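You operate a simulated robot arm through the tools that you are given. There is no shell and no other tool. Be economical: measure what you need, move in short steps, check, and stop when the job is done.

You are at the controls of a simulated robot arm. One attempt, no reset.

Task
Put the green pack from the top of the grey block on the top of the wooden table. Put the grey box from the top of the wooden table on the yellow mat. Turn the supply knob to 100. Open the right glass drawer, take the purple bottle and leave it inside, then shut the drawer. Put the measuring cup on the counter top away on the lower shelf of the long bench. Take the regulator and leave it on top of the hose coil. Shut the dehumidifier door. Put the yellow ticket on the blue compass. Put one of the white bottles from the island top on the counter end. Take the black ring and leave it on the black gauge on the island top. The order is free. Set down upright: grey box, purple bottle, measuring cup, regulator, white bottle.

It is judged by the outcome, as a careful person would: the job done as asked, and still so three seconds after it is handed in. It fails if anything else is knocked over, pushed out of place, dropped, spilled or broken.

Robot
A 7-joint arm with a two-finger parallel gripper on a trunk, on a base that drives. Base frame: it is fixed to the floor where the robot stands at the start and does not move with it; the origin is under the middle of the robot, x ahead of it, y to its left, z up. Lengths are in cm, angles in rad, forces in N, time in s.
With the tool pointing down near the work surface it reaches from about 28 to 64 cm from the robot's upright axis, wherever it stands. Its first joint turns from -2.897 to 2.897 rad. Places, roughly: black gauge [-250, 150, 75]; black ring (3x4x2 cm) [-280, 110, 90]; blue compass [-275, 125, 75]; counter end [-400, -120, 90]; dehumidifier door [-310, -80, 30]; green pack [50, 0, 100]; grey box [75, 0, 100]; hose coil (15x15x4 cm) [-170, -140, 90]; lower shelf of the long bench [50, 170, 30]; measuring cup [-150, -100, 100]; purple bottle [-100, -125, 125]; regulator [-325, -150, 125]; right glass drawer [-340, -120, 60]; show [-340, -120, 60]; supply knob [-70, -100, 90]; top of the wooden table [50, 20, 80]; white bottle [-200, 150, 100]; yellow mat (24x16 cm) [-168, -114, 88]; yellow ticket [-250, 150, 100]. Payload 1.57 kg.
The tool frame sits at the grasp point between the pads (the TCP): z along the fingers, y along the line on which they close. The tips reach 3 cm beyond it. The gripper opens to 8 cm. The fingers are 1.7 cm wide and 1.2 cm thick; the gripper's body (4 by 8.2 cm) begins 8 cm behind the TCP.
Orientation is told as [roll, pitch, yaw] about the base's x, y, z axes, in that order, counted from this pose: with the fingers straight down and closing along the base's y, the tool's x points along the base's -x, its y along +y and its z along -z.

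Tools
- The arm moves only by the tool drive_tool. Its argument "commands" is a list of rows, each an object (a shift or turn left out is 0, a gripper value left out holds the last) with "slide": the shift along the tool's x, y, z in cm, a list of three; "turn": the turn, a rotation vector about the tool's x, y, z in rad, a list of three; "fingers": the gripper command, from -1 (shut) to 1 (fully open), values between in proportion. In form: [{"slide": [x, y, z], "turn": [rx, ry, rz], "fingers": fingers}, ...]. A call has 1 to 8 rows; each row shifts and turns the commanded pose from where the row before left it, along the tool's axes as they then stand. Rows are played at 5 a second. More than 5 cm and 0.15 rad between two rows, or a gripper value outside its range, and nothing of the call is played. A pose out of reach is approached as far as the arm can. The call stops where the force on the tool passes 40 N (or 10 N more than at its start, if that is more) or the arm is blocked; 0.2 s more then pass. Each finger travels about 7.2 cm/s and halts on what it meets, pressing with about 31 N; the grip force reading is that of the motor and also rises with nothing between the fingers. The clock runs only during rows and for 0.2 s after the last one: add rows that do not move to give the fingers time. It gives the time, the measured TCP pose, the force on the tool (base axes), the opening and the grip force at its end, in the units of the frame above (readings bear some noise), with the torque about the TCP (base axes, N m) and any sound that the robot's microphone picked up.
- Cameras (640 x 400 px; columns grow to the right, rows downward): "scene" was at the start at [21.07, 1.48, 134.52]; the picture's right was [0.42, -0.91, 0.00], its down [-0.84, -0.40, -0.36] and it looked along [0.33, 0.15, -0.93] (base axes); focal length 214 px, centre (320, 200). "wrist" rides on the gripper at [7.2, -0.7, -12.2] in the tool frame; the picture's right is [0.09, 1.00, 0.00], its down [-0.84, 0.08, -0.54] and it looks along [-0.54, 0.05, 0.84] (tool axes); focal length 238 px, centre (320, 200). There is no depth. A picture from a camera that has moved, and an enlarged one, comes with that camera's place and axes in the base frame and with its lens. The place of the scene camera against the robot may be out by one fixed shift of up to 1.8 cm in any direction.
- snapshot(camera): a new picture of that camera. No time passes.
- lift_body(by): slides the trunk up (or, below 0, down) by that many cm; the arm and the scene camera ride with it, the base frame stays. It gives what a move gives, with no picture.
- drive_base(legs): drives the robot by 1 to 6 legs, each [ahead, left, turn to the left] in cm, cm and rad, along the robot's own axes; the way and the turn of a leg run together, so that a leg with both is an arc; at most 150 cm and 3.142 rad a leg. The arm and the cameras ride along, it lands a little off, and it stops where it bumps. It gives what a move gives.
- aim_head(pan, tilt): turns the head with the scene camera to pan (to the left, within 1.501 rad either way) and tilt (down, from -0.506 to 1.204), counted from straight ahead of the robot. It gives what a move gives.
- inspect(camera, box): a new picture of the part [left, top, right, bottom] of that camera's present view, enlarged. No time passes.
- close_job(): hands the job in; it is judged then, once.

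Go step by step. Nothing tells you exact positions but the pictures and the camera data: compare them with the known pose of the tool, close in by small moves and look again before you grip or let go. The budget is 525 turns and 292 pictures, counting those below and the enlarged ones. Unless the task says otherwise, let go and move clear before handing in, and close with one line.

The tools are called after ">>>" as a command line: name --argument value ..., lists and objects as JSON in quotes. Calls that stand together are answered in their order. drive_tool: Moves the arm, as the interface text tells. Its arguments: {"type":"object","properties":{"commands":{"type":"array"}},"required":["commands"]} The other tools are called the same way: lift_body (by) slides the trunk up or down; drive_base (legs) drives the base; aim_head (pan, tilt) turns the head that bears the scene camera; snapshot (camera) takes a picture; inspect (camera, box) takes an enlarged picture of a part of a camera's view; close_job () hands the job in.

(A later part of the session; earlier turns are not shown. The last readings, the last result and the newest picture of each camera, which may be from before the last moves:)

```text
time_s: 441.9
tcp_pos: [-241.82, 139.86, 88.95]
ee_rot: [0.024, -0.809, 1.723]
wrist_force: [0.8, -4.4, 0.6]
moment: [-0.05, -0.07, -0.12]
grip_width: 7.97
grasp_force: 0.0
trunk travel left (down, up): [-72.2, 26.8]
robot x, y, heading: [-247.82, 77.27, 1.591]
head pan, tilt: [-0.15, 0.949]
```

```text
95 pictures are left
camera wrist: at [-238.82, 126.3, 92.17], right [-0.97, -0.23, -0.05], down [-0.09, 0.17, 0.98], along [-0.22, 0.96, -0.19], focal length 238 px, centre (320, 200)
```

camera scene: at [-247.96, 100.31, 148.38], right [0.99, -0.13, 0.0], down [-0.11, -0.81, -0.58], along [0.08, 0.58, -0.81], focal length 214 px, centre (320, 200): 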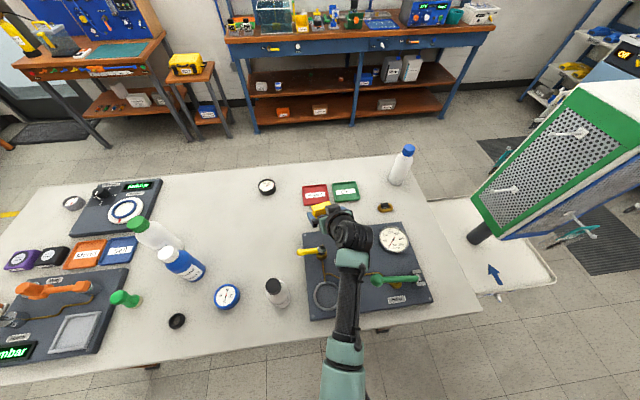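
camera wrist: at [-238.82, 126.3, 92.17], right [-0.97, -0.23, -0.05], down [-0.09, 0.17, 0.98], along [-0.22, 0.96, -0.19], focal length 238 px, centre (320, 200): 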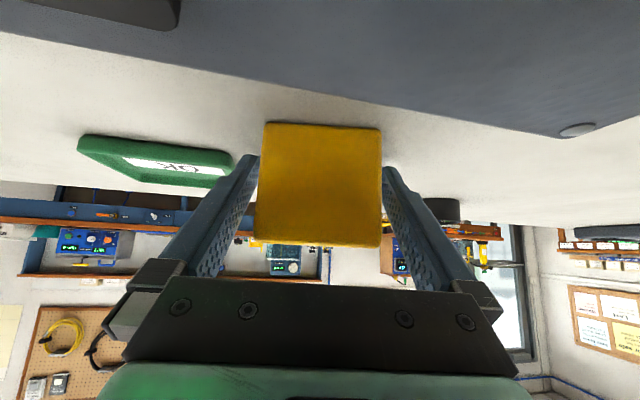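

>>> drive_tool --commands '[{"fingers": -1}, {"slide": [0, 0, 0]}, {"slide": [0, 0, 0]}, {"slide": [0, 0, 0]}]'

>>> drive_tool --commands '[{"slide": [-0.36, 0, -0.35]}, {"slide": [-0.7, 0, -0.7]}, {"slide": [-1, 0, -1]}, {"slide": [-1.4, 0, -1.4]}, {"slide": [-1.4, 0, -1.4]}, {"slide": [-1.4, 0, -1.4]}, {"slide": [0, 0, 0]}]'

>>> snapshot --camera "wrist"

>>> snapshot --camera "scene"

```text
time_s: 442.9
tcp_pos: [-241.81, 139.89, 88.97]
ee_rot: [0.024, -0.809, 1.722]
wrist_force: [0.9, 0.9, 0.9]
moment: [0.0, -0.04, 0.0]
grip_width: 6.12
grasp_force: 31.2
trunk travel left (down, up): [-72.2, 26.8]
robot x, y, heading: [-247.49, 77.11, 1.588]
head pan, tilt: [-0.15, 0.949]
```

```text
time_s: 444.5
tcp_pos: [-241.68, 139.5, 97.7]
ee_rot: [0.024, -0.81, 1.72]
wrist_force: [-0.2, -0.1, -1.0]
moment: [0.04, -0.03, -0.02]
grip_width: 6.13
grasp_force: 30.9
trunk travel left (down, up): [-72.2, 26.8]
robot x, y, heading: [-247.96, 77.03, 1.586]
head pan, tilt: [-0.15, 0.949]
```

```text
94 pictures are left
camera wrist: at [-238.65, 125.93, 101.0], right [-0.97, -0.23, -0.05], down [-0.09, 0.17, 0.98], along [-0.22, 0.96, -0.19], focal length 238 px, centre (320, 200)
```

wrist: 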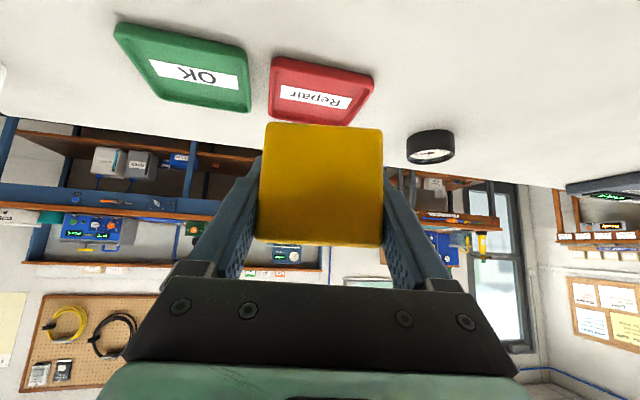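

```text
93 pictures are left
camera scene: at [-247.95, 100.31, 148.37], right [0.99, -0.13, 0.0], down [-0.11, -0.81, -0.58], along [0.08, 0.58, -0.81], focal length 214 px, centre (320, 200)
```

scene: 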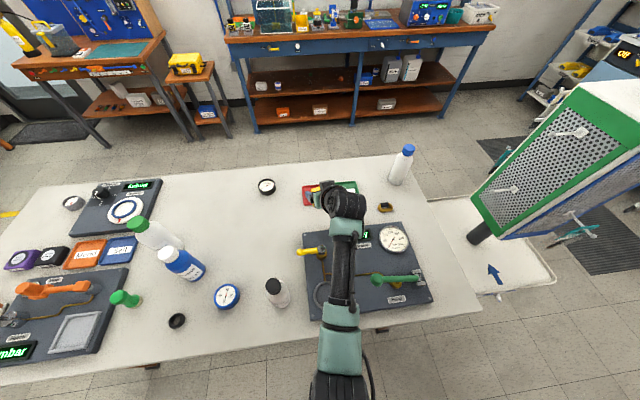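

Ticket held. Raising above the bottles and moving over the compass at about [-271, 116].

>>> lift_body --by 15

>>> drive_base --legs '[[-24, 0, 0], [0, 29, 0]]'

>>> snapshot --camera "wrist"

>>> snapshot --camera "scene"

```text
time_s: 446.3
tcp_pos: [-241.83, 139.54, 112.86]
ee_rot: [0.025, -0.807, 1.721]
wrist_force: [-0.6, 0.0, 0.5]
moment: [0.05, -0.01, -0.03]
grip_width: 6.17
grasp_force: 31.0
trunk travel left (down, up): [-87.2, 11.8]
robot x, y, heading: [-247.43, 77.06, 1.592]
head pan, tilt: [-0.15, 0.949]
```

```text
time_s: 449.7
tcp_pos: [-270.06, 113.84, 112.7]
ee_rot: [0.024, -0.807, 1.727]
wrist_force: [0.6, 0.3, 0.5]
moment: [-0.01, -0.01, -0.01]
grip_width: 6.13
grasp_force: 30.6
trunk travel left (down, up): [-87.2, 11.8]
robot x, y, heading: [-275.63, 51.98, 1.603]
head pan, tilt: [-0.15, 0.949]
```

```text
92 pictures are left
camera wrist: at [-266.9, 100.41, 115.97], right [-0.97, -0.23, -0.05], down [-0.09, 0.17, 0.98], along [-0.22, 0.96, -0.19], focal length 238 px, centre (320, 200)
```

wrist: 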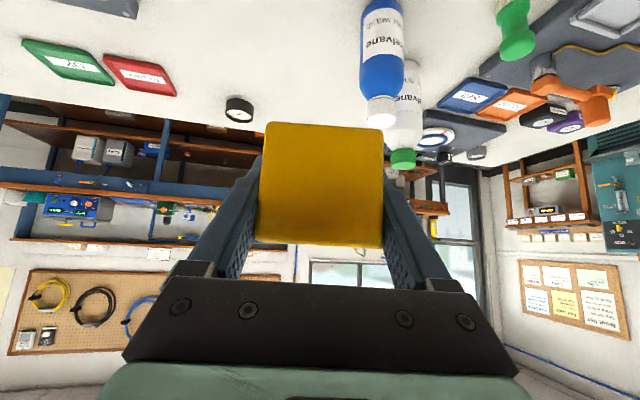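

```text
91 pictures are left
camera scene: at [-276.04, 74.73, 163.38], right [0.99, -0.12, 0.0], down [-0.1, -0.81, -0.58], along [0.07, 0.58, -0.81], focal length 214 px, centre (320, 200)
```

scene: 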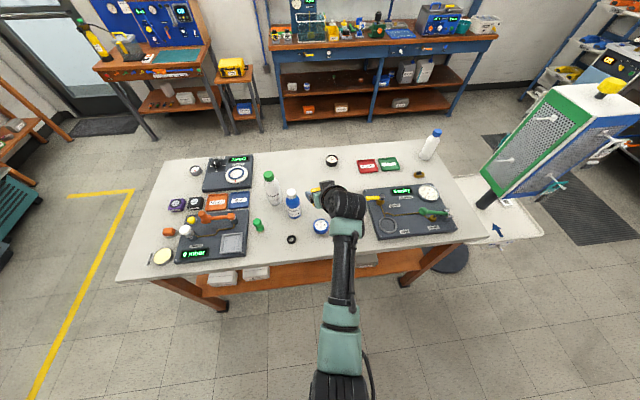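

>>> drive_base --legs '[[2, 0.5, 0]]'

>>> lift_body --by -15

>>> inspect --camera "scene" --box '[250, 170, 420, 290]'

>>> snapshot --camera "wrist"

```text
time_s: 450.5
tcp_pos: [-270.56, 115.83, 112.95]
ee_rot: [0.025, -0.81, 1.726]
wrist_force: [0.3, -0.9, -0.8]
moment: [0.02, 0.03, -0.01]
grip_width: 6.14
grasp_force: 31.0
trunk travel left (down, up): [-87.2, 11.8]
robot x, y, heading: [-276.06, 53.39, 1.591]
head pan, tilt: [-0.15, 0.949]
```

```text
time_s: 452.2
tcp_pos: [-270.56, 115.93, 97.84]
ee_rot: [0.024, -0.808, 1.726]
wrist_force: [-0.4, 0.5, -0.3]
moment: [0.0, 0.0, 0.0]
grip_width: 6.14
grasp_force: 31.1
trunk travel left (down, up): [-72.2, 26.8]
robot x, y, heading: [-275.96, 53.35, 1.596]
head pan, tilt: [-0.15, 0.949]
```

```text
3.33 times, centred on (335, 230) of scene
camera zoom: at [-276.58, 76.69, 148.38], right [0.99, -0.12, 0.0], down [-0.1, -0.81, -0.58], along [0.07, 0.58, -0.81], focal length 715 px, centre (270, 100)
```

zoom: 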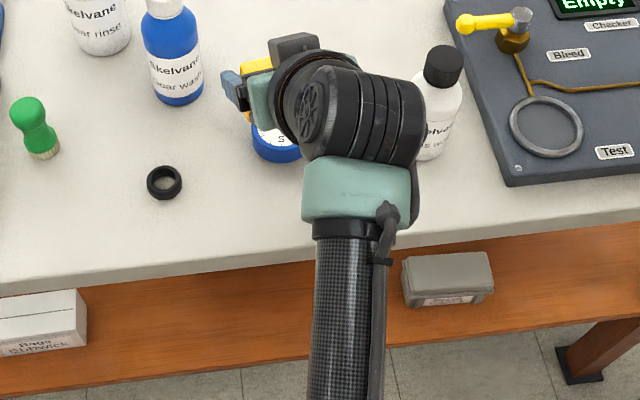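

```text
89 pictures are left
camera wrist: at [-267.42, 102.37, 100.97], right [-0.97, -0.23, -0.05], down [-0.09, 0.17, 0.98], along [-0.22, 0.96, -0.19], focal length 238 px, centre (320, 200)
```

wrist: 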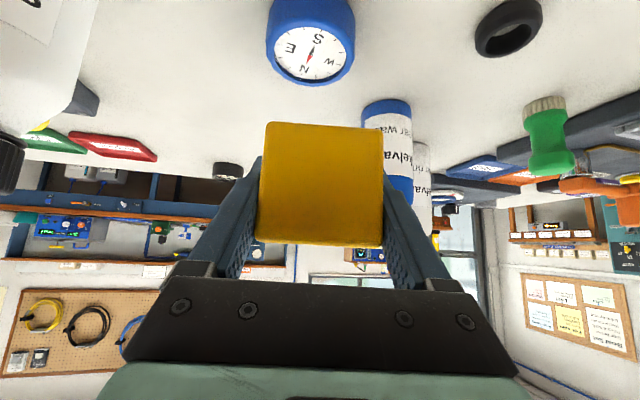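

>>> drive_tool --commands '[{"slide": [-0.35, -1.0, 0.36]}, {"slide": [1.08, 0, 1.04]}, {"slide": [1.08, 0, 1.04]}, {"slide": [0, 0, 0]}]'

>>> snapshot --camera "wrist"

```text
time_s: 453.2
tcp_pos: [-269.8, 116.78, 94.68]
ee_rot: [0.024, -0.808, 1.725]
wrist_force: [-0.3, 0.4, -0.6]
moment: [0.0, 0.03, 0.02]
grip_width: 6.12
grasp_force: 30.4
trunk travel left (down, up): [-72.2, 26.8]
robot x, y, heading: [-275.8, 53.43, 1.592]
head pan, tilt: [-0.15, 0.949]
```

```text
88 pictures are left
camera wrist: at [-266.62, 103.13, 97.87], right [-0.97, -0.23, -0.05], down [-0.09, 0.17, 0.98], along [-0.22, 0.96, -0.19], focal length 238 px, centre (320, 200)
```

wrist: 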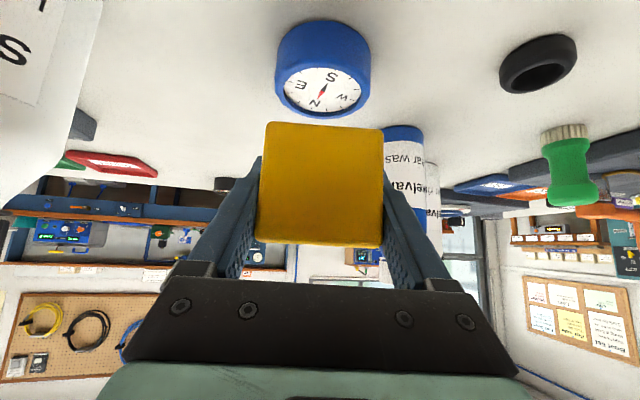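

>>> drive_tool --commands '[{"slide": [0.95, -0.4, -1.0]}, {"slide": [0, 0, 0]}]'

>>> snapshot --camera "wrist"

```text
time_s: 453.8
tcp_pos: [-269.19, 115.32, 94.8]
ee_rot: [0.025, -0.809, 1.727]
wrist_force: [-0.5, 0.4, 0.1]
moment: [0.0, -0.01, 0.01]
grip_width: 6.14
grasp_force: 30.9
trunk travel left (down, up): [-72.2, 26.8]
robot x, y, heading: [-276.12, 53.49, 1.593]
head pan, tilt: [-0.15, 0.949]
```

```text
87 pictures are left
camera wrist: at [-265.97, 101.77, 98.01], right [-0.97, -0.23, -0.05], down [-0.09, 0.17, 0.98], along [-0.22, 0.96, -0.19], focal length 238 px, centre (320, 200)
```

wrist: 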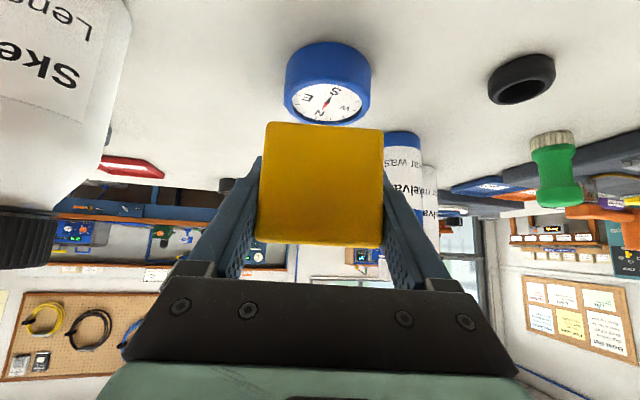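

>>> drive_tool --commands '[{"slide": [0.36, 0, 0.35]}, {"slide": [0.36, 0, 0.35]}, {"slide": [0.29, 0, 0.28]}, {"slide": [0.22, 0, 0.21]}, {"slide": [0.22, 0, 0.21]}]'

>>> snapshot --camera "wrist"

```text
time_s: 455.0
tcp_pos: [-268.91, 115.39, 92.74]
ee_rot: [0.024, -0.808, 1.725]
wrist_force: [-0.7, -0.7, -0.2]
moment: [-0.01, -0.01, 0.02]
grip_width: 6.14
grasp_force: 31.3
trunk travel left (down, up): [-72.2, 26.8]
robot x, y, heading: [-275.82, 53.79, 1.593]
head pan, tilt: [-0.15, 0.949]
```

```text
86 pictures are left
camera wrist: at [-265.86, 101.82, 95.92], right [-0.97, -0.23, -0.05], down [-0.09, 0.17, 0.98], along [-0.22, 0.96, -0.19], focal length 238 px, centre (320, 200)
```

wrist: 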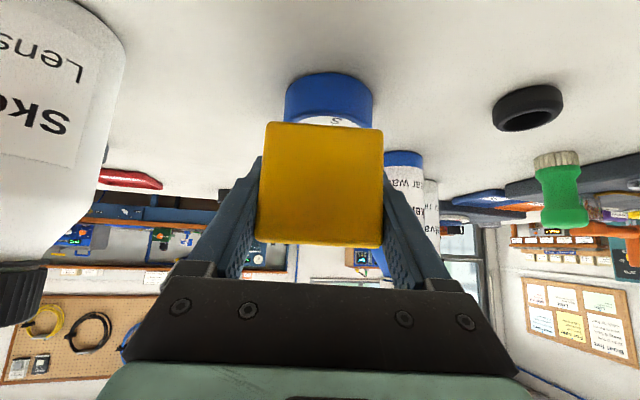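

>>> drive_tool --commands '[{"slide": [0.22, 0, 0.21]}, {"slide": [0.22, 0, 0.21]}, {"slide": [0.22, 0, 0.21]}, {"slide": [0.22, 0, 0.21]}, {"slide": [0.22, 0, 0.21]}, {"slide": [0.22, 0, 0.21]}]'

>>> snapshot --camera "wrist"

```text
time_s: 456.4
tcp_pos: [-269.1, 115.35, 91.65]
ee_rot: [0.02, -0.821, 1.728]
wrist_force: [0.3, -3.6, 18.7]
moment: [-0.26, -0.12, -0.02]
grip_width: 6.14
grasp_force: 30.6
trunk travel left (down, up): [-72.2, 26.8]
robot x, y, heading: [-276.17, 53.14, 1.592]
head pan, tilt: [-0.15, 0.949]
```

```text
85 pictures are left
camera wrist: at [-265.93, 101.68, 94.61], right [-0.97, -0.23, -0.05], down [-0.09, 0.16, 0.98], along [-0.22, 0.96, -0.18], focal length 238 px, centre (320, 200)
```

wrist: 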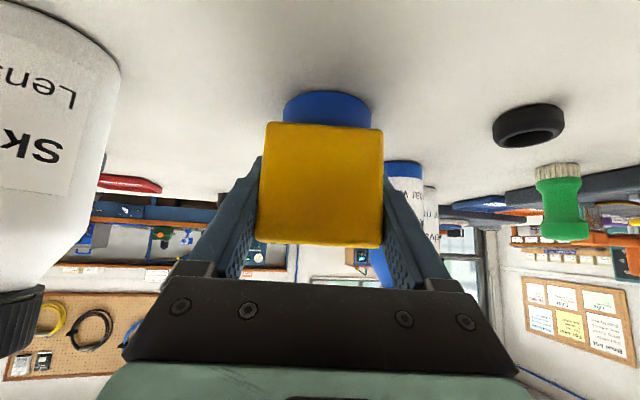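

>>> drive_tool --commands '[{"slide": [-0.6, 0, -0.58]}, {"slide": [-0.83, 0, 0.86]}, {"slide": [0.29, 0, 0.28]}, {"slide": [0.22, 0, 0.21]}, {"slide": [0.15, 0, 0.14]}, {"slide": [0, 0, 0]}]'

>>> snapshot --camera "wrist"

```text
time_s: 457.8
tcp_pos: [-269.28, 116.53, 91.54]
ee_rot: [0.019, -0.818, 1.729]
wrist_force: [1.5, -0.4, 22.9]
moment: [-0.26, -0.2, 0.02]
grip_width: 6.14
grasp_force: 30.7
trunk travel left (down, up): [-72.2, 26.8]
robot x, y, heading: [-276.28, 53.27, 1.599]
head pan, tilt: [-0.15, 0.949]
```

```text
84 pictures are left
camera wrist: at [-266.22, 102.97, 94.52], right [-0.97, -0.23, -0.05], down [-0.09, 0.16, 0.98], along [-0.22, 0.96, -0.18], focal length 238 px, centre (320, 200)
```

wrist: 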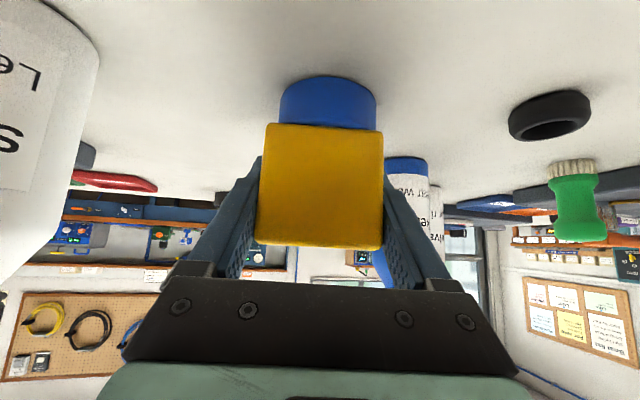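

Good; the ticket rests on the compass. Ease, release and retreat.

>>> drive_tool --commands '[{"slide": [-0.2, 0, -0.2]}, {"fingers": 0.75}, {"slide": [0, 0, 0]}, {"slide": [0, 0, 0]}, {"slide": [0, 0, -2]}, {"slide": [0, 0, -3]}, {"slide": [0, 0, -4]}, {"slide": [0, 0, -3]}]'

>>> snapshot --camera "wrist"

```text
time_s: 459.6
tcp_pos: [-267.69, 107.82, 99.64]
ee_rot: [0.025, -0.809, 1.727]
wrist_force: [0.1, 0.3, -0.2]
moment: [0.01, 0.03, -0.02]
grip_width: 7.0
grasp_force: 0.1
trunk travel left (down, up): [-72.2, 26.8]
robot x, y, heading: [-276.29, 53.66, 1.597]
head pan, tilt: [-0.15, 0.949]
```

```text
83 pictures are left
camera wrist: at [-264.43, 94.3, 102.75], right [-0.97, -0.23, -0.05], down [-0.09, 0.17, 0.98], along [-0.22, 0.96, -0.19], focal length 238 px, centre (320, 200)
```

wrist: 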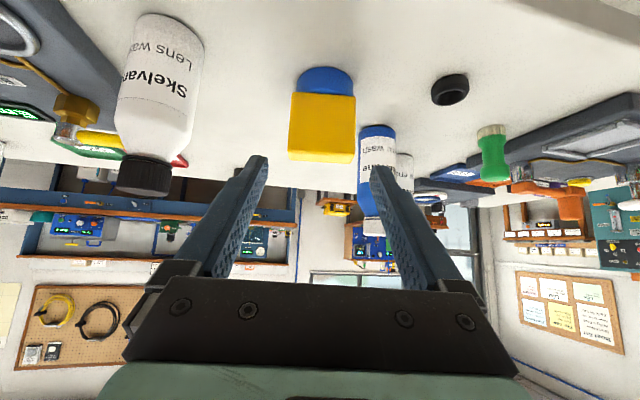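

Ticket done. Now the black ring at about [-282.7, 113.8].

>>> drive_base --legs '[[0, 13.5, 0]]'

>>> drive_tool --commands '[{"slide": [0, 0, 2], "fingers": 0.6}, {"slide": [0, 0, 2]}, {"slide": [0, 0, 0]}]'

>>> snapshot --camera "wrist"

```text
time_s: 460.9
tcp_pos: [-280.88, 107.57, 99.48]
ee_rot: [0.024, -0.809, 1.726]
wrist_force: [-0.9, -0.3, 0.6]
moment: [-0.02, -0.01, 0.01]
grip_width: 7.0
grasp_force: 0.1
trunk travel left (down, up): [-72.2, 26.8]
robot x, y, heading: [-289.44, 53.26, 1.593]
head pan, tilt: [-0.15, 0.949]
```

```text
time_s: 461.7
tcp_pos: [-281.18, 110.37, 96.88]
ee_rot: [0.023, -0.808, 1.726]
wrist_force: [0.9, -0.7, 0.1]
moment: [0.0, -0.01, 0.0]
grip_width: 6.39
grasp_force: 0.1
trunk travel left (down, up): [-72.2, 26.8]
robot x, y, heading: [-289.2, 53.02, 1.598]
head pan, tilt: [-0.15, 0.949]
```

```text
82 pictures are left
camera wrist: at [-278.03, 96.81, 99.98], right [-0.97, -0.23, -0.05], down [-0.09, 0.17, 0.98], along [-0.22, 0.96, -0.19], focal length 238 px, centre (320, 200)
```

wrist: 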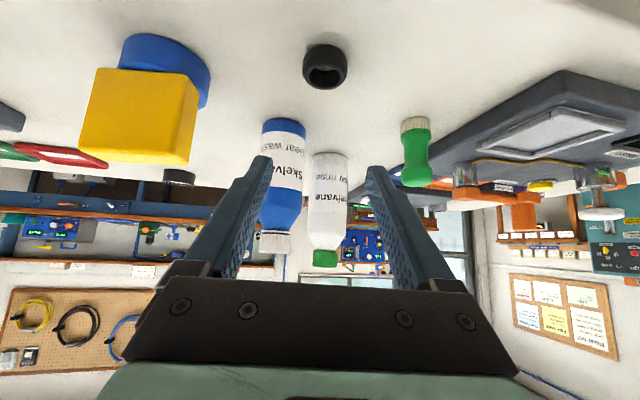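

>>> drive_tool --commands '[{"slide": [1.9, 0.2, 2.5]}, {"slide": [1.9, 0.2, 2.5]}, {"slide": [1.2, 0, 1.6]}, {"slide": [0, 0, 0]}]'

>>> snapshot --camera "wrist"

```text
time_s: 462.7
tcp_pos: [-282.01, 111.59, 88.66]
ee_rot: [0.021, -0.814, 1.728]
wrist_force: [0.5, -5.5, 11.3]
moment: [0.11, -0.33, -0.2]
grip_width: 6.37
grasp_force: 0.0
trunk travel left (down, up): [-72.2, 26.8]
robot x, y, heading: [-289.34, 53.34, 1.597]
head pan, tilt: [-0.15, 0.949]
```

```text
81 pictures are left
camera wrist: at [-278.92, 97.97, 91.84], right [-0.97, -0.23, -0.05], down [-0.09, 0.17, 0.98], along [-0.22, 0.96, -0.18], focal length 238 px, centre (320, 200)
```

wrist: 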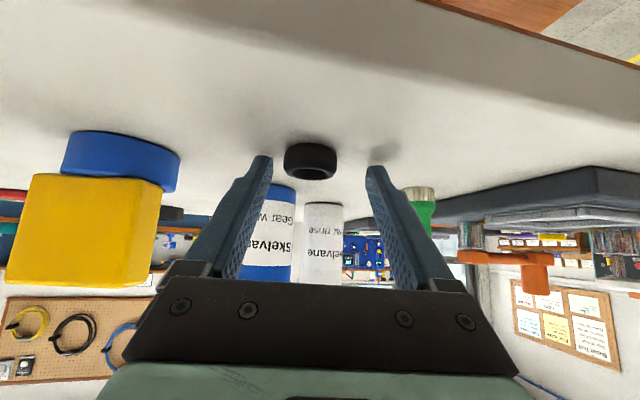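

>>> drive_tool --commands '[{"slide": [-0.3, 0, -0.2]}, {"slide": [-0.6, -0.3, 0.65]}, {"fingers": -1}, {"slide": [0, 0, 0]}, {"slide": [0, 0, 0]}, {"slide": [0, 0, 0]}]'

>>> snapshot --camera "wrist"

```text
time_s: 464.1
tcp_pos: [-282.0, 112.62, 88.79]
ee_rot: [0.024, -0.809, 1.726]
wrist_force: [0.2, 0.5, -0.3]
moment: [0.0, 0.03, 0.01]
grip_width: 2.83
grasp_force: 31.0
trunk travel left (down, up): [-72.2, 26.8]
robot x, y, heading: [-289.35, 53.11, 1.592]
head pan, tilt: [-0.15, 0.949]
```

```text
80 pictures are left
camera wrist: at [-278.89, 99.03, 91.99], right [-0.97, -0.23, -0.05], down [-0.09, 0.17, 0.98], along [-0.22, 0.96, -0.19], focal length 238 px, centre (320, 200)
```

wrist: 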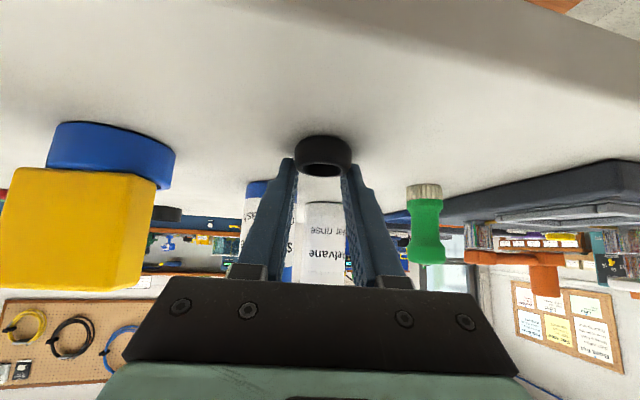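

>>> drive_tool --commands '[{"slide": [-0.4, 0, -0.4]}, {"slide": [-0.7, 0, -0.7]}, {"slide": [-1, 0, -1]}, {"slide": [-1.4, 0, -1.4]}, {"slide": [0, 0, 0]}]'

>>> inspect --camera "wrist" --box '[240, 80, 400, 240]'

```text
time_s: 465.3
tcp_pos: [-281.94, 112.51, 93.88]
ee_rot: [0.024, -0.808, 1.726]
wrist_force: [0.2, -0.4, -0.7]
moment: [0.03, -0.02, 0.03]
grip_width: 2.86
grasp_force: 31.2
trunk travel left (down, up): [-72.2, 26.8]
robot x, y, heading: [-289.36, 53.16, 1.596]
head pan, tilt: [-0.15, 0.949]
```

```text
2.50 times, centred on (320, 160) of wrist
camera zoom: at [-278.89, 98.99, 97.06], right [-0.97, -0.23, -0.05], down [-0.09, 0.17, 0.98], along [-0.22, 0.96, -0.19], focal length 596 px, centre (320, 300)
```

zoom: 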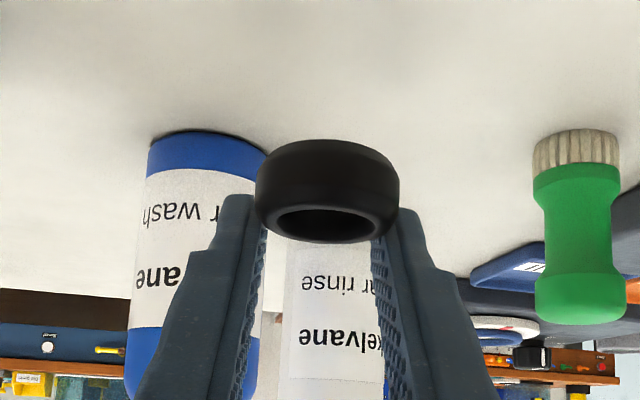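

Ring is held. Now raising and travelling around the stand to the island's north side.

>>> lift_body --by 20

>>> drive_base --legs '[[-32, 0, 0], [0, -115, 0], [0, -114, 0], [0, 0, 1.55], [0, -100, 0], [0, -105, 0]]'

>>> aim_head --pan 0 --tilt 0.5

>>> snapshot --camera "scene"

```text
time_s: 467.5
tcp_pos: [-282.06, 112.69, 113.84]
ee_rot: [0.024, -0.808, 1.726]
wrist_force: [0.4, -0.2, -0.1]
moment: [0.02, 0.02, 0.02]
grip_width: 2.83
grasp_force: 30.7
trunk travel left (down, up): [-92.2, 6.8]
robot x, y, heading: [-289.24, 53.13, 1.592]
head pan, tilt: [-0.15, 0.949]
```

```text
time_s: 493.7
tcp_pos: [-123.19, 240.76, 113.78]
ee_rot: [0.025, -0.808, -3.011]
wrist_force: [0.3, -0.1, 0.1]
moment: [-0.02, -0.03, 0.01]
grip_width: 2.82
grasp_force: 30.7
trunk travel left (down, up): [-92.2, 6.8]
robot x, y, heading: [-63.93, 231.76, -3.14]
head pan, tilt: [-0.15, 0.949]
```

```text
time_s: 494.6
tcp_pos: [-123.17, 240.64, 113.85]
ee_rot: [0.024, -0.808, -3.01]
wrist_force: [-0.3, -0.6, 0.1]
moment: [-0.05, 0.01, -0.02]
grip_width: 2.84
grasp_force: 31.1
trunk travel left (down, up): [-92.2, 6.8]
robot x, y, heading: [-63.94, 231.63, -3.138]
head pan, tilt: [0.0, 0.499]
```

```text
78 pictures are left
camera scene: at [-90.92, 230.95, 172.12], right [0.0, 1.0, 0.0], down [0.48, 0.0, -0.88], along [-0.88, 0.0, -0.48], focal length 214 px, centre (320, 200)
```

scene: 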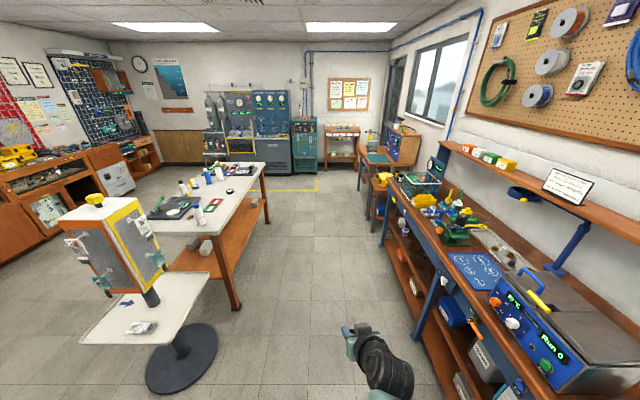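

>>> drive_base --legs '[[94, 0, 0], [94, 0, 0], [0, 0, 1.567]]'

>>> aim_head --pan 0.2 --tilt 0.8

>>> snapshot --camera "scene"

>>> snapshot --camera "wrist"

```text
time_s: 507.9
tcp_pos: [-262.16, 174.9, 113.84]
ee_rot: [0.025, -0.809, -1.458]
wrist_force: [-0.3, 0.4, -0.2]
moment: [-0.03, 0.01, -0.05]
grip_width: 2.85
grasp_force: 30.8
trunk travel left (down, up): [-92.2, 6.8]
robot x, y, heading: [-252.35, 233.86, -1.583]
head pan, tilt: [0.0, 0.499]
```

```text
time_s: 508.7
tcp_pos: [-262.12, 174.79, 113.82]
ee_rot: [0.025, -0.808, -1.46]
wrist_force: [-0.5, 0.8, 0.0]
moment: [0.02, -0.01, 0.01]
grip_width: 2.86
grasp_force: 31.1
trunk travel left (down, up): [-92.2, 6.8]
robot x, y, heading: [-251.97, 234.03, -1.585]
head pan, tilt: [0.201, 0.799]
```

```text
77 pictures are left
camera scene: at [-252.06, 208.1, 169.54], right [-0.98, -0.18, 0.0], down [-0.13, 0.7, -0.7], along [0.13, -0.69, -0.72], focal length 214 px, centre (320, 200)
```

scene: 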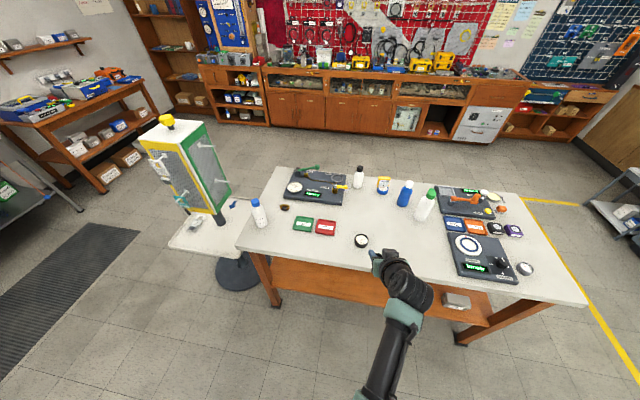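

```text
76 pictures are left
camera wrist: at [-264.53, 188.25, 117.03], right [0.98, 0.19, -0.05], down [0.08, -0.18, 0.98], along [0.18, -0.97, -0.19], focal length 238 px, centre (320, 200)
```

wrist: 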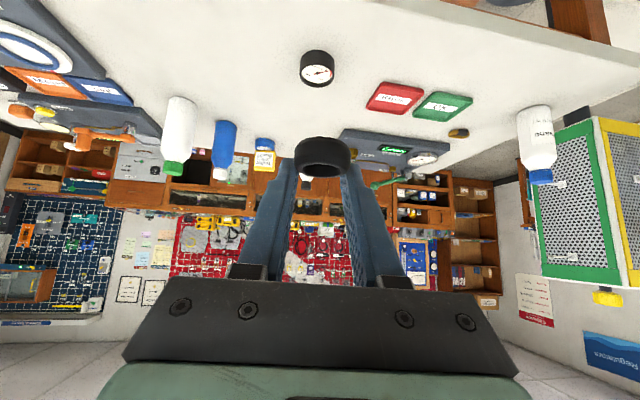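

>>> drive_base --legs '[[17, 2, 0]]'

>>> lift_body --by -13

>>> snapshot --camera "wrist"

```text
time_s: 510.1
tcp_pos: [-260.75, 158.44, 113.84]
ee_rot: [0.024, -0.808, -1.465]
wrist_force: [-0.4, 0.0, -0.7]
moment: [0.0, 0.0, -0.01]
grip_width: 2.84
grasp_force: 30.8
trunk travel left (down, up): [-92.2, 6.8]
robot x, y, heading: [-250.72, 217.72, -1.597]
head pan, tilt: [0.201, 0.799]
```

```text
time_s: 511.7
tcp_pos: [-260.85, 158.44, 100.98]
ee_rot: [0.025, -0.808, -1.464]
wrist_force: [0.3, -0.9, 0.7]
moment: [-0.05, 0.0, 0.0]
grip_width: 2.86
grasp_force: 31.3
trunk travel left (down, up): [-79.2, 19.8]
robot x, y, heading: [-250.4, 217.68, -1.592]
head pan, tilt: [0.201, 0.799]
```

```text
75 pictures are left
camera wrist: at [-263.15, 171.93, 104.04], right [0.98, 0.19, -0.05], down [0.08, -0.18, 0.98], along [0.17, -0.97, -0.19], focal length 238 px, centre (320, 200)
```

wrist: 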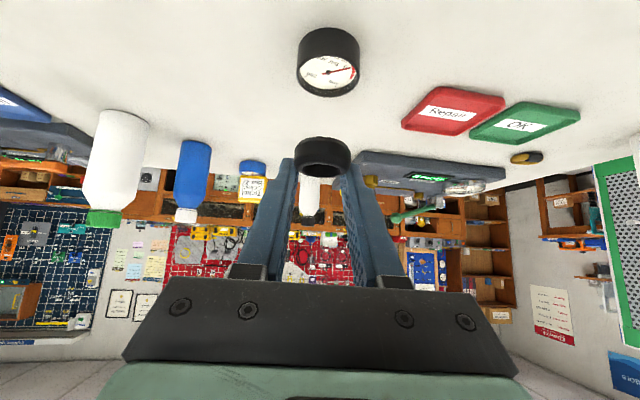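

>>> drive_tool --commands '[{"slide": [0.6, 0.3, 3]}, {"slide": [0.6, 0.3, 3]}, {"slide": [0.5, 0, 2.3]}, {"slide": [0, 0, 0]}]'

>>> inspect --camera "wrist" --box '[220, 60, 420, 220]'

```text
time_s: 512.7
tcp_pos: [-259.38, 153.69, 93.89]
ee_rot: [0.025, -0.808, -1.464]
wrist_force: [0.5, 0.5, -0.7]
moment: [0.02, 0.01, -0.03]
grip_width: 2.87
grasp_force: 31.3
trunk travel left (down, up): [-79.2, 19.8]
robot x, y, heading: [-250.36, 217.6, -1.593]
head pan, tilt: [0.201, 0.799]
```

```text
2.50 times, centred on (320, 140) of wrist
camera zoom: at [-261.83, 167.16, 97.04], right [0.98, 0.19, -0.05], down [0.08, -0.18, 0.98], along [0.17, -0.97, -0.19], focal length 596 px, centre (320, 350)
```

zoom: 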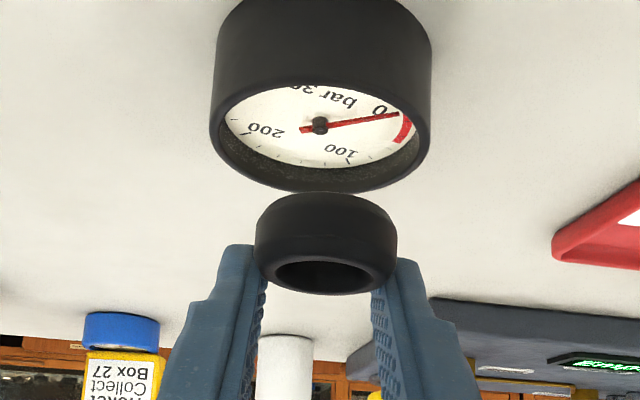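

>>> drive_tool --commands '[{"slide": [-0.42, -0.2, 0.43]}, {"slide": [0.72, 0, 0.69]}, {"slide": [0.5, 0, 0.48]}, {"slide": [0.36, 0, 0.35]}, {"slide": [0, 0, 0]}]'

>>> inspect --camera "wrist" --box '[220, 60, 420, 220]'

```text
time_s: 513.9
tcp_pos: [-259.68, 153.11, 91.76]
ee_rot: [0.025, -0.809, -1.465]
wrist_force: [0.4, 0.7, -0.2]
moment: [0.01, 0.04, 0.01]
grip_width: 2.85
grasp_force: 31.2
trunk travel left (down, up): [-79.2, 19.8]
robot x, y, heading: [-250.59, 217.54, -1.595]
head pan, tilt: [0.201, 0.799]
```

```text
2.50 times, centred on (320, 140) of wrist
camera zoom: at [-261.94, 166.62, 95.0], right [0.98, 0.19, -0.05], down [0.08, -0.18, 0.98], along [0.17, -0.97, -0.19], focal length 596 px, centre (320, 350)
```

zoom: 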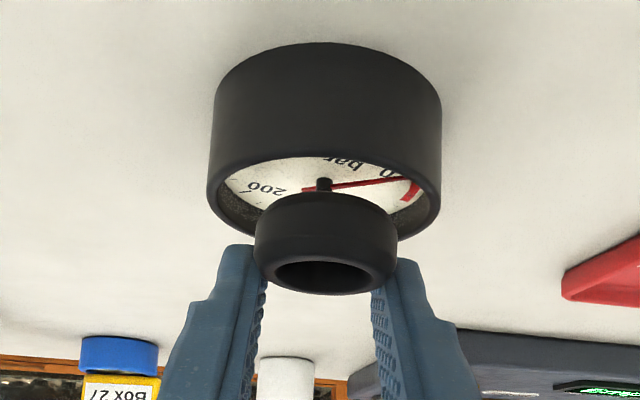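

>>> drive_tool --commands '[{"slide": [0.29, 0, 0.28]}, {"slide": [0.22, 0, 0.21]}, {"slide": [0.22, 0, 0.21]}, {"slide": [0.22, 0, 0.21]}, {"slide": [0.22, 0, 0.21]}, {"slide": [0, 0, 0]}]'

>>> inspect --camera "wrist" --box '[220, 60, 420, 220]'

```text
time_s: 515.2
tcp_pos: [-259.7, 152.44, 91.29]
ee_rot: [0.014, -0.833, -1.462]
wrist_force: [1.0, 5.6, 16.7]
moment: [0.35, 0.02, -0.02]
grip_width: 2.84
grasp_force: 30.7
trunk travel left (down, up): [-79.2, 19.8]
robot x, y, heading: [-250.93, 217.52, -1.593]
head pan, tilt: [0.201, 0.799]
stopped in row 6: the force on the tool passed its limit at 42 N (the readings are from after the stop); the commanded pose is now the measured one
```

```text
2.50 times, centred on (320, 140) of wrist
camera zoom: at [-262.05, 165.91, 94.09], right [0.98, 0.18, -0.06], down [0.09, -0.15, 0.98], along [0.17, -0.97, -0.16], focal length 596 px, centre (320, 350)
```

zoom: 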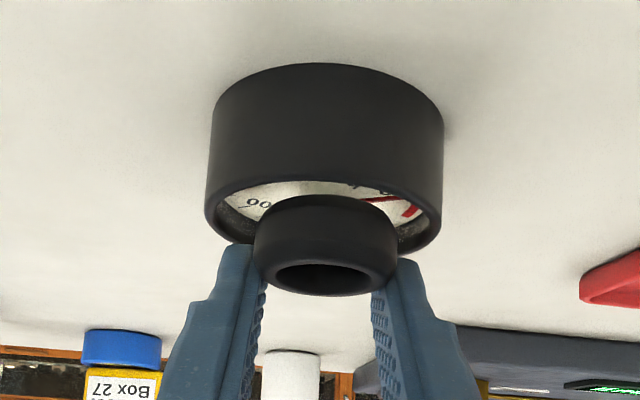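

>>> drive_tool --commands '[{"slide": [-0.36, 0, -0.35]}, {"slide": [0.5, 0, -0.52]}, {"slide": [0.15, 0, 0.14]}, {"slide": [0, 0, 0]}]'

>>> inspect --camera "wrist" --box '[220, 60, 420, 220]'

```text
time_s: 516.2
tcp_pos: [-259.84, 153.47, 91.28]
ee_rot: [0.019, -0.828, -1.463]
wrist_force: [-0.7, -1.7, 9.8]
moment: [-0.09, 0.1, -0.04]
grip_width: 2.83
grasp_force: 31.0
trunk travel left (down, up): [-79.2, 19.8]
robot x, y, heading: [-250.51, 217.43, -1.596]
head pan, tilt: [0.201, 0.799]
```

```text
2.50 times, centred on (320, 140) of wrist
camera zoom: at [-262.09, 167.05, 94.18], right [0.98, 0.18, -0.06], down [0.09, -0.16, 0.98], along [0.17, -0.97, -0.17], focal length 596 px, centre (320, 350)
```

zoom: 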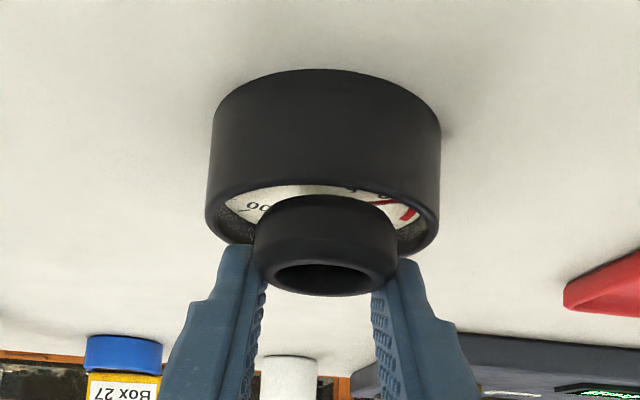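

>>> drive_tool --commands '[{"slide": [-0.15, 0, -0.14]}, {"fingers": -0.05}, {"slide": [0, 0, 0]}, {"slide": [0, 0, 0]}]'

>>> inspect --camera "wrist" --box '[220, 60, 420, 220]'

```text
time_s: 517.2
tcp_pos: [-259.74, 153.62, 91.31]
ee_rot: [0.019, -0.823, -1.462]
wrist_force: [1.2, 1.4, 5.8]
moment: [-0.06, 0.07, 0.01]
grip_width: 3.62
grasp_force: 0.1
trunk travel left (down, up): [-79.2, 19.8]
robot x, y, heading: [-250.43, 217.66, -1.594]
head pan, tilt: [0.201, 0.799]
```

```text
2.50 times, centred on (320, 140) of wrist
camera zoom: at [-262.04, 167.12, 94.26], right [0.98, 0.18, -0.06], down [0.09, -0.16, 0.98], along [0.17, -0.97, -0.17], focal length 596 px, centre (320, 350)
```

zoom: 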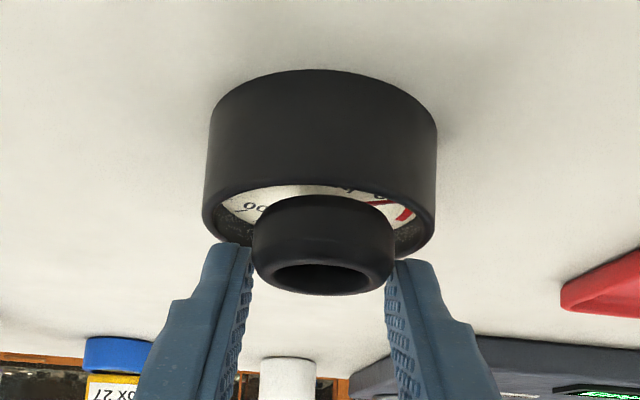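

>>> drive_tool --commands '[{"slide": [-0.36, 0, -0.35]}, {"slide": [-0.5, 0, -0.5], "fingers": 0.2}, {"slide": [-1.4, 0, -1.4]}, {"slide": [-1.4, 0, -1.4]}, {"slide": [0, 0, -3]}, {"slide": [0, 0, -4]}, {"slide": [0, 0, 0]}]'

>>> snapshot --camera "wrist"

```text
time_s: 518.8
tcp_pos: [-260.51, 159.04, 101.66]
ee_rot: [0.02, -0.824, -1.464]
wrist_force: [0.4, -0.6, -0.8]
moment: [0.02, 0.01, -0.01]
grip_width: 4.83
grasp_force: 0.1
trunk travel left (down, up): [-79.2, 19.8]
robot x, y, heading: [-250.92, 217.48, -1.593]
head pan, tilt: [0.201, 0.799]
```

```text
69 pictures are left
camera wrist: at [-262.82, 172.52, 104.62], right [0.98, 0.18, -0.05], down [0.08, -0.16, 0.98], along [0.17, -0.97, -0.17], focal length 238 px, centre (320, 200)
```

wrist: 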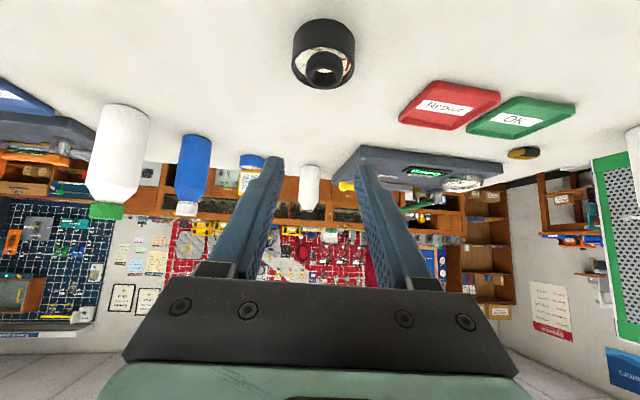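

Ring is on the gauge. Next, the white blue-capped bottle near [-212, 151].

>>> lift_body --by 10

>>> drive_base --legs '[[-8, 0, 0.02], [0, 46, 0]]'

>>> drive_tool --commands '[{"fingers": 1}, {"slide": [0, 0, 0]}, {"slide": [0, 0, 0]}]'

>>> snapshot --camera "wrist"

>>> aim_head --pan -0.2 --tilt 0.9

>>> snapshot --camera "scene"

```text
time_s: 520.2
tcp_pos: [-260.42, 159.01, 111.77]
ee_rot: [0.02, -0.825, -1.463]
wrist_force: [-0.2, 0.0, -0.3]
moment: [0.01, -0.02, 0.05]
grip_width: 4.79
grasp_force: 0.1
trunk travel left (down, up): [-89.2, 9.8]
robot x, y, heading: [-250.36, 217.38, -1.593]
head pan, tilt: [0.201, 0.799]
```

```text
time_s: 523.5
tcp_pos: [-214.74, 166.71, 111.68]
ee_rot: [0.02, -0.824, -1.446]
wrist_force: [-0.4, 0.4, 0.3]
moment: [0.04, 0.01, 0.04]
grip_width: 4.78
grasp_force: 0.0
trunk travel left (down, up): [-89.2, 9.8]
robot x, y, heading: [-205.49, 225.4, -1.582]
head pan, tilt: [0.201, 0.799]
```

```text
time_s: 524.3
tcp_pos: [-214.77, 166.55, 111.63]
ee_rot: [0.019, -0.824, -1.448]
wrist_force: [0.8, 0.1, -0.5]
moment: [0.03, 0.05, 0.0]
grip_width: 8.01
grasp_force: 0.1
trunk travel left (down, up): [-89.2, 9.8]
robot x, y, heading: [-205.54, 225.42, -1.583]
head pan, tilt: [0.201, 0.799]
```

```text
68 pictures are left
camera wrist: at [-217.23, 180.13, 114.63], right [0.98, 0.2, -0.05], down [0.09, -0.16, 0.98], along [0.19, -0.97, -0.17], focal length 238 px, centre (320, 200)
```

wrist: 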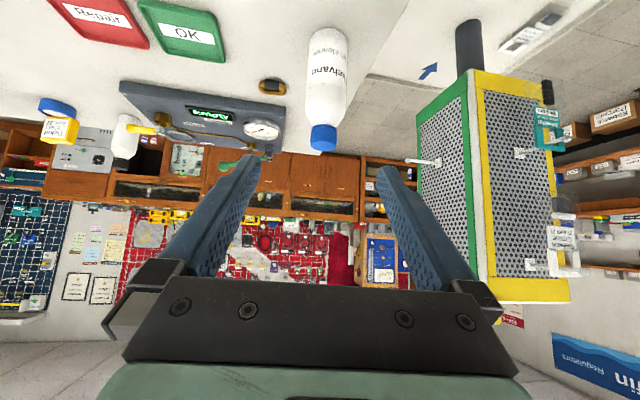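

```text
time_s: 525.2
tcp_pos: [-214.61, 166.62, 111.68]
ee_rot: [0.018, -0.824, -1.446]
wrist_force: [0.0, -0.1, 0.0]
moment: [-0.01, 0.0, -0.06]
grip_width: 8.0
grasp_force: 0.1
trunk travel left (down, up): [-89.2, 9.8]
robot x, y, heading: [-206.08, 225.41, -1.581]
head pan, tilt: [-0.201, 0.901]
```

```text
67 pictures are left
camera scene: at [-208.35, 200.06, 165.74], right [-0.98, 0.21, 0.0], down [0.16, 0.77, -0.62], along [-0.13, -0.61, -0.78], focal length 214 px, centre (320, 200)
```

scene: 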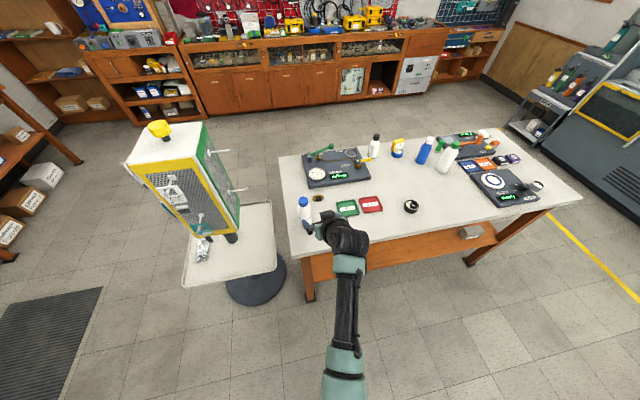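

>>> drive_base --legs '[[5, 0, 0]]'

>>> drive_tool --commands '[{"slide": [2.8, 0.8, 0]}, {"slide": [2.7, 0.8, 0]}, {"slide": [0, 0, 3]}, {"slide": [0, 0, 3]}, {"slide": [0, 0, 3]}, {"slide": [0, 0, 0]}]'

>>> snapshot --camera "wrist"

```text
time_s: 526.1
tcp_pos: [-214.58, 161.89, 111.76]
ee_rot: [0.019, -0.825, -1.446]
wrist_force: [-0.3, 0.2, -0.5]
moment: [0.02, 0.01, -0.01]
grip_width: 8.01
grasp_force: 0.1
trunk travel left (down, up): [-89.2, 9.8]
robot x, y, heading: [-205.78, 220.51, -1.58]
head pan, tilt: [-0.201, 0.901]
```

```text
time_s: 527.5
tcp_pos: [-212.54, 159.01, 102.01]
ee_rot: [0.02, -0.825, -1.448]
wrist_force: [-0.2, 0.5, 0.4]
moment: [0.02, 0.01, 0.02]
grip_width: 7.99
grasp_force: 0.0
trunk travel left (down, up): [-89.2, 9.8]
robot x, y, heading: [-205.85, 220.8, -1.578]
head pan, tilt: [-0.201, 0.901]
```

```text
66 pictures are left
camera wrist: at [-215.13, 172.62, 104.88], right [0.98, 0.2, -0.06], down [0.09, -0.16, 0.98], along [0.19, -0.97, -0.17], focal length 238 px, centre (320, 200)
```

wrist: 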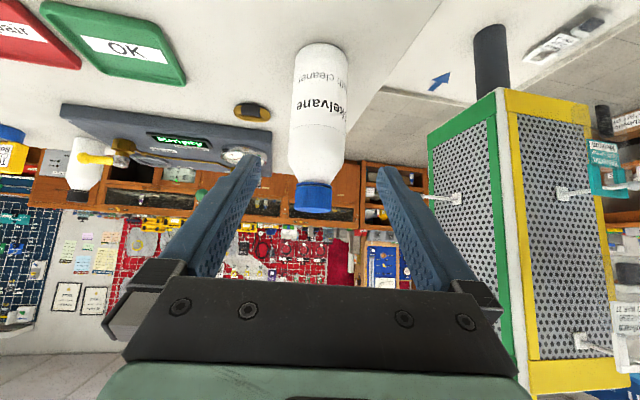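

>>> drive_tool --commands '[{"slide": [0.3, -0.1, 3]}, {"slide": [0.3, -0.1, 3]}, {"slide": [0.3, -0.1, 2.4]}, {"slide": [0, 0, 2]}, {"slide": [0, 0, 0]}]'

>>> snapshot --camera "wrist"

```text
time_s: 528.7
tcp_pos: [-212.25, 154.54, 96.28]
ee_rot: [0.016, -0.823, -1.449]
wrist_force: [0.3, -0.5, -0.4]
moment: [0.02, 0.0, -0.01]
grip_width: 8.01
grasp_force: 0.1
out of reach, approached as far as the arm can: row 3, 4
trunk travel left (down, up): [-89.2, 9.8]
robot x, y, heading: [-205.72, 220.25, -1.581]
head pan, tilt: [-0.201, 0.901]
```

```text
65 pictures are left
camera wrist: at [-214.83, 167.94, 99.1], right [0.98, 0.2, -0.06], down [0.09, -0.16, 0.98], along [0.18, -0.97, -0.17], focal length 238 px, centre (320, 200)
```

wrist: 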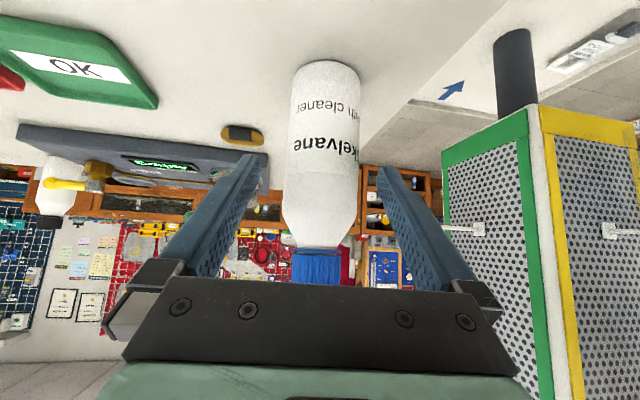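

>>> drive_base --legs '[[2.4, 0, 0]]'

>>> lift_body --by -1.8

>>> drive_tool --commands '[{"fingers": -1}, {"slide": [0, 0, 0]}, {"slide": [0, 0, 0]}, {"slide": [0, 0, 0]}]'

>>> snapshot --camera "wrist"

```text
time_s: 529.5
tcp_pos: [-212.43, 152.32, 96.22]
ee_rot: [0.016, -0.824, -1.447]
wrist_force: [-0.7, 0.3, -0.1]
moment: [0.02, -0.02, 0.03]
grip_width: 7.98
grasp_force: 0.1
trunk travel left (down, up): [-89.2, 9.8]
robot x, y, heading: [-206.07, 217.73, -1.581]
head pan, tilt: [-0.201, 0.901]
```

```text
time_s: 530.2
tcp_pos: [-212.34, 151.99, 94.2]
ee_rot: [0.018, -0.822, -1.446]
wrist_force: [0.0, 0.7, 0.0]
moment: [-0.01, 0.03, -0.03]
grip_width: 8.01
grasp_force: 0.0
trunk travel left (down, up): [-87.4, 11.6]
robot x, y, heading: [-206.14, 218.1, -1.573]
head pan, tilt: [-0.201, 0.901]
```

```text
time_s: 531.2
tcp_pos: [-212.31, 152.15, 94.4]
ee_rot: [0.016, -0.824, -1.446]
wrist_force: [0.6, 0.9, 0.4]
moment: [0.06, 0.05, -0.05]
grip_width: 5.5
grasp_force: 30.9
trunk travel left (down, up): [-87.4, 11.6]
robot x, y, heading: [-205.78, 217.92, -1.581]
head pan, tilt: [-0.201, 0.901]
```

```text
64 pictures are left
camera wrist: at [-214.83, 165.66, 97.32], right [0.98, 0.2, -0.06], down [0.09, -0.16, 0.98], along [0.18, -0.97, -0.17], focal length 238 px, centre (320, 200)
```

wrist: 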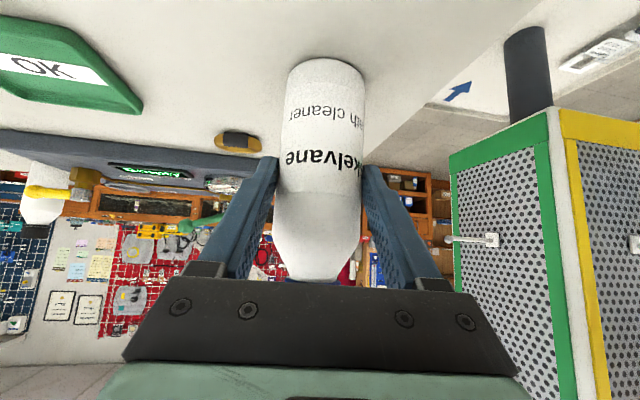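

>>> lift_body --by 10

>>> snapshot --camera "wrist"

```text
time_s: 532.5
tcp_pos: [-212.37, 152.01, 104.38]
ee_rot: [0.018, -0.823, -1.446]
wrist_force: [0.3, 0.9, -2.9]
moment: [0.05, 0.02, 0.0]
grip_width: 5.46
grasp_force: 31.0
trunk travel left (down, up): [-97.4, 1.6]
robot x, y, heading: [-205.59, 218.04, -1.577]
head pan, tilt: [-0.201, 0.901]
```

```text
63 pictures are left
camera wrist: at [-214.84, 165.61, 107.27], right [0.98, 0.2, -0.06], down [0.09, -0.16, 0.98], along [0.18, -0.97, -0.18], focal length 238 px, centre (320, 200)
```

wrist: 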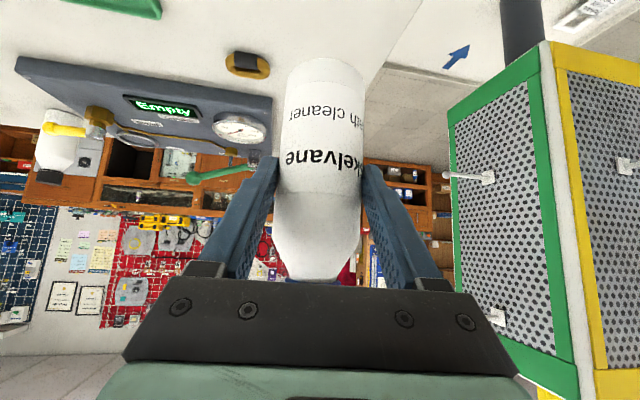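

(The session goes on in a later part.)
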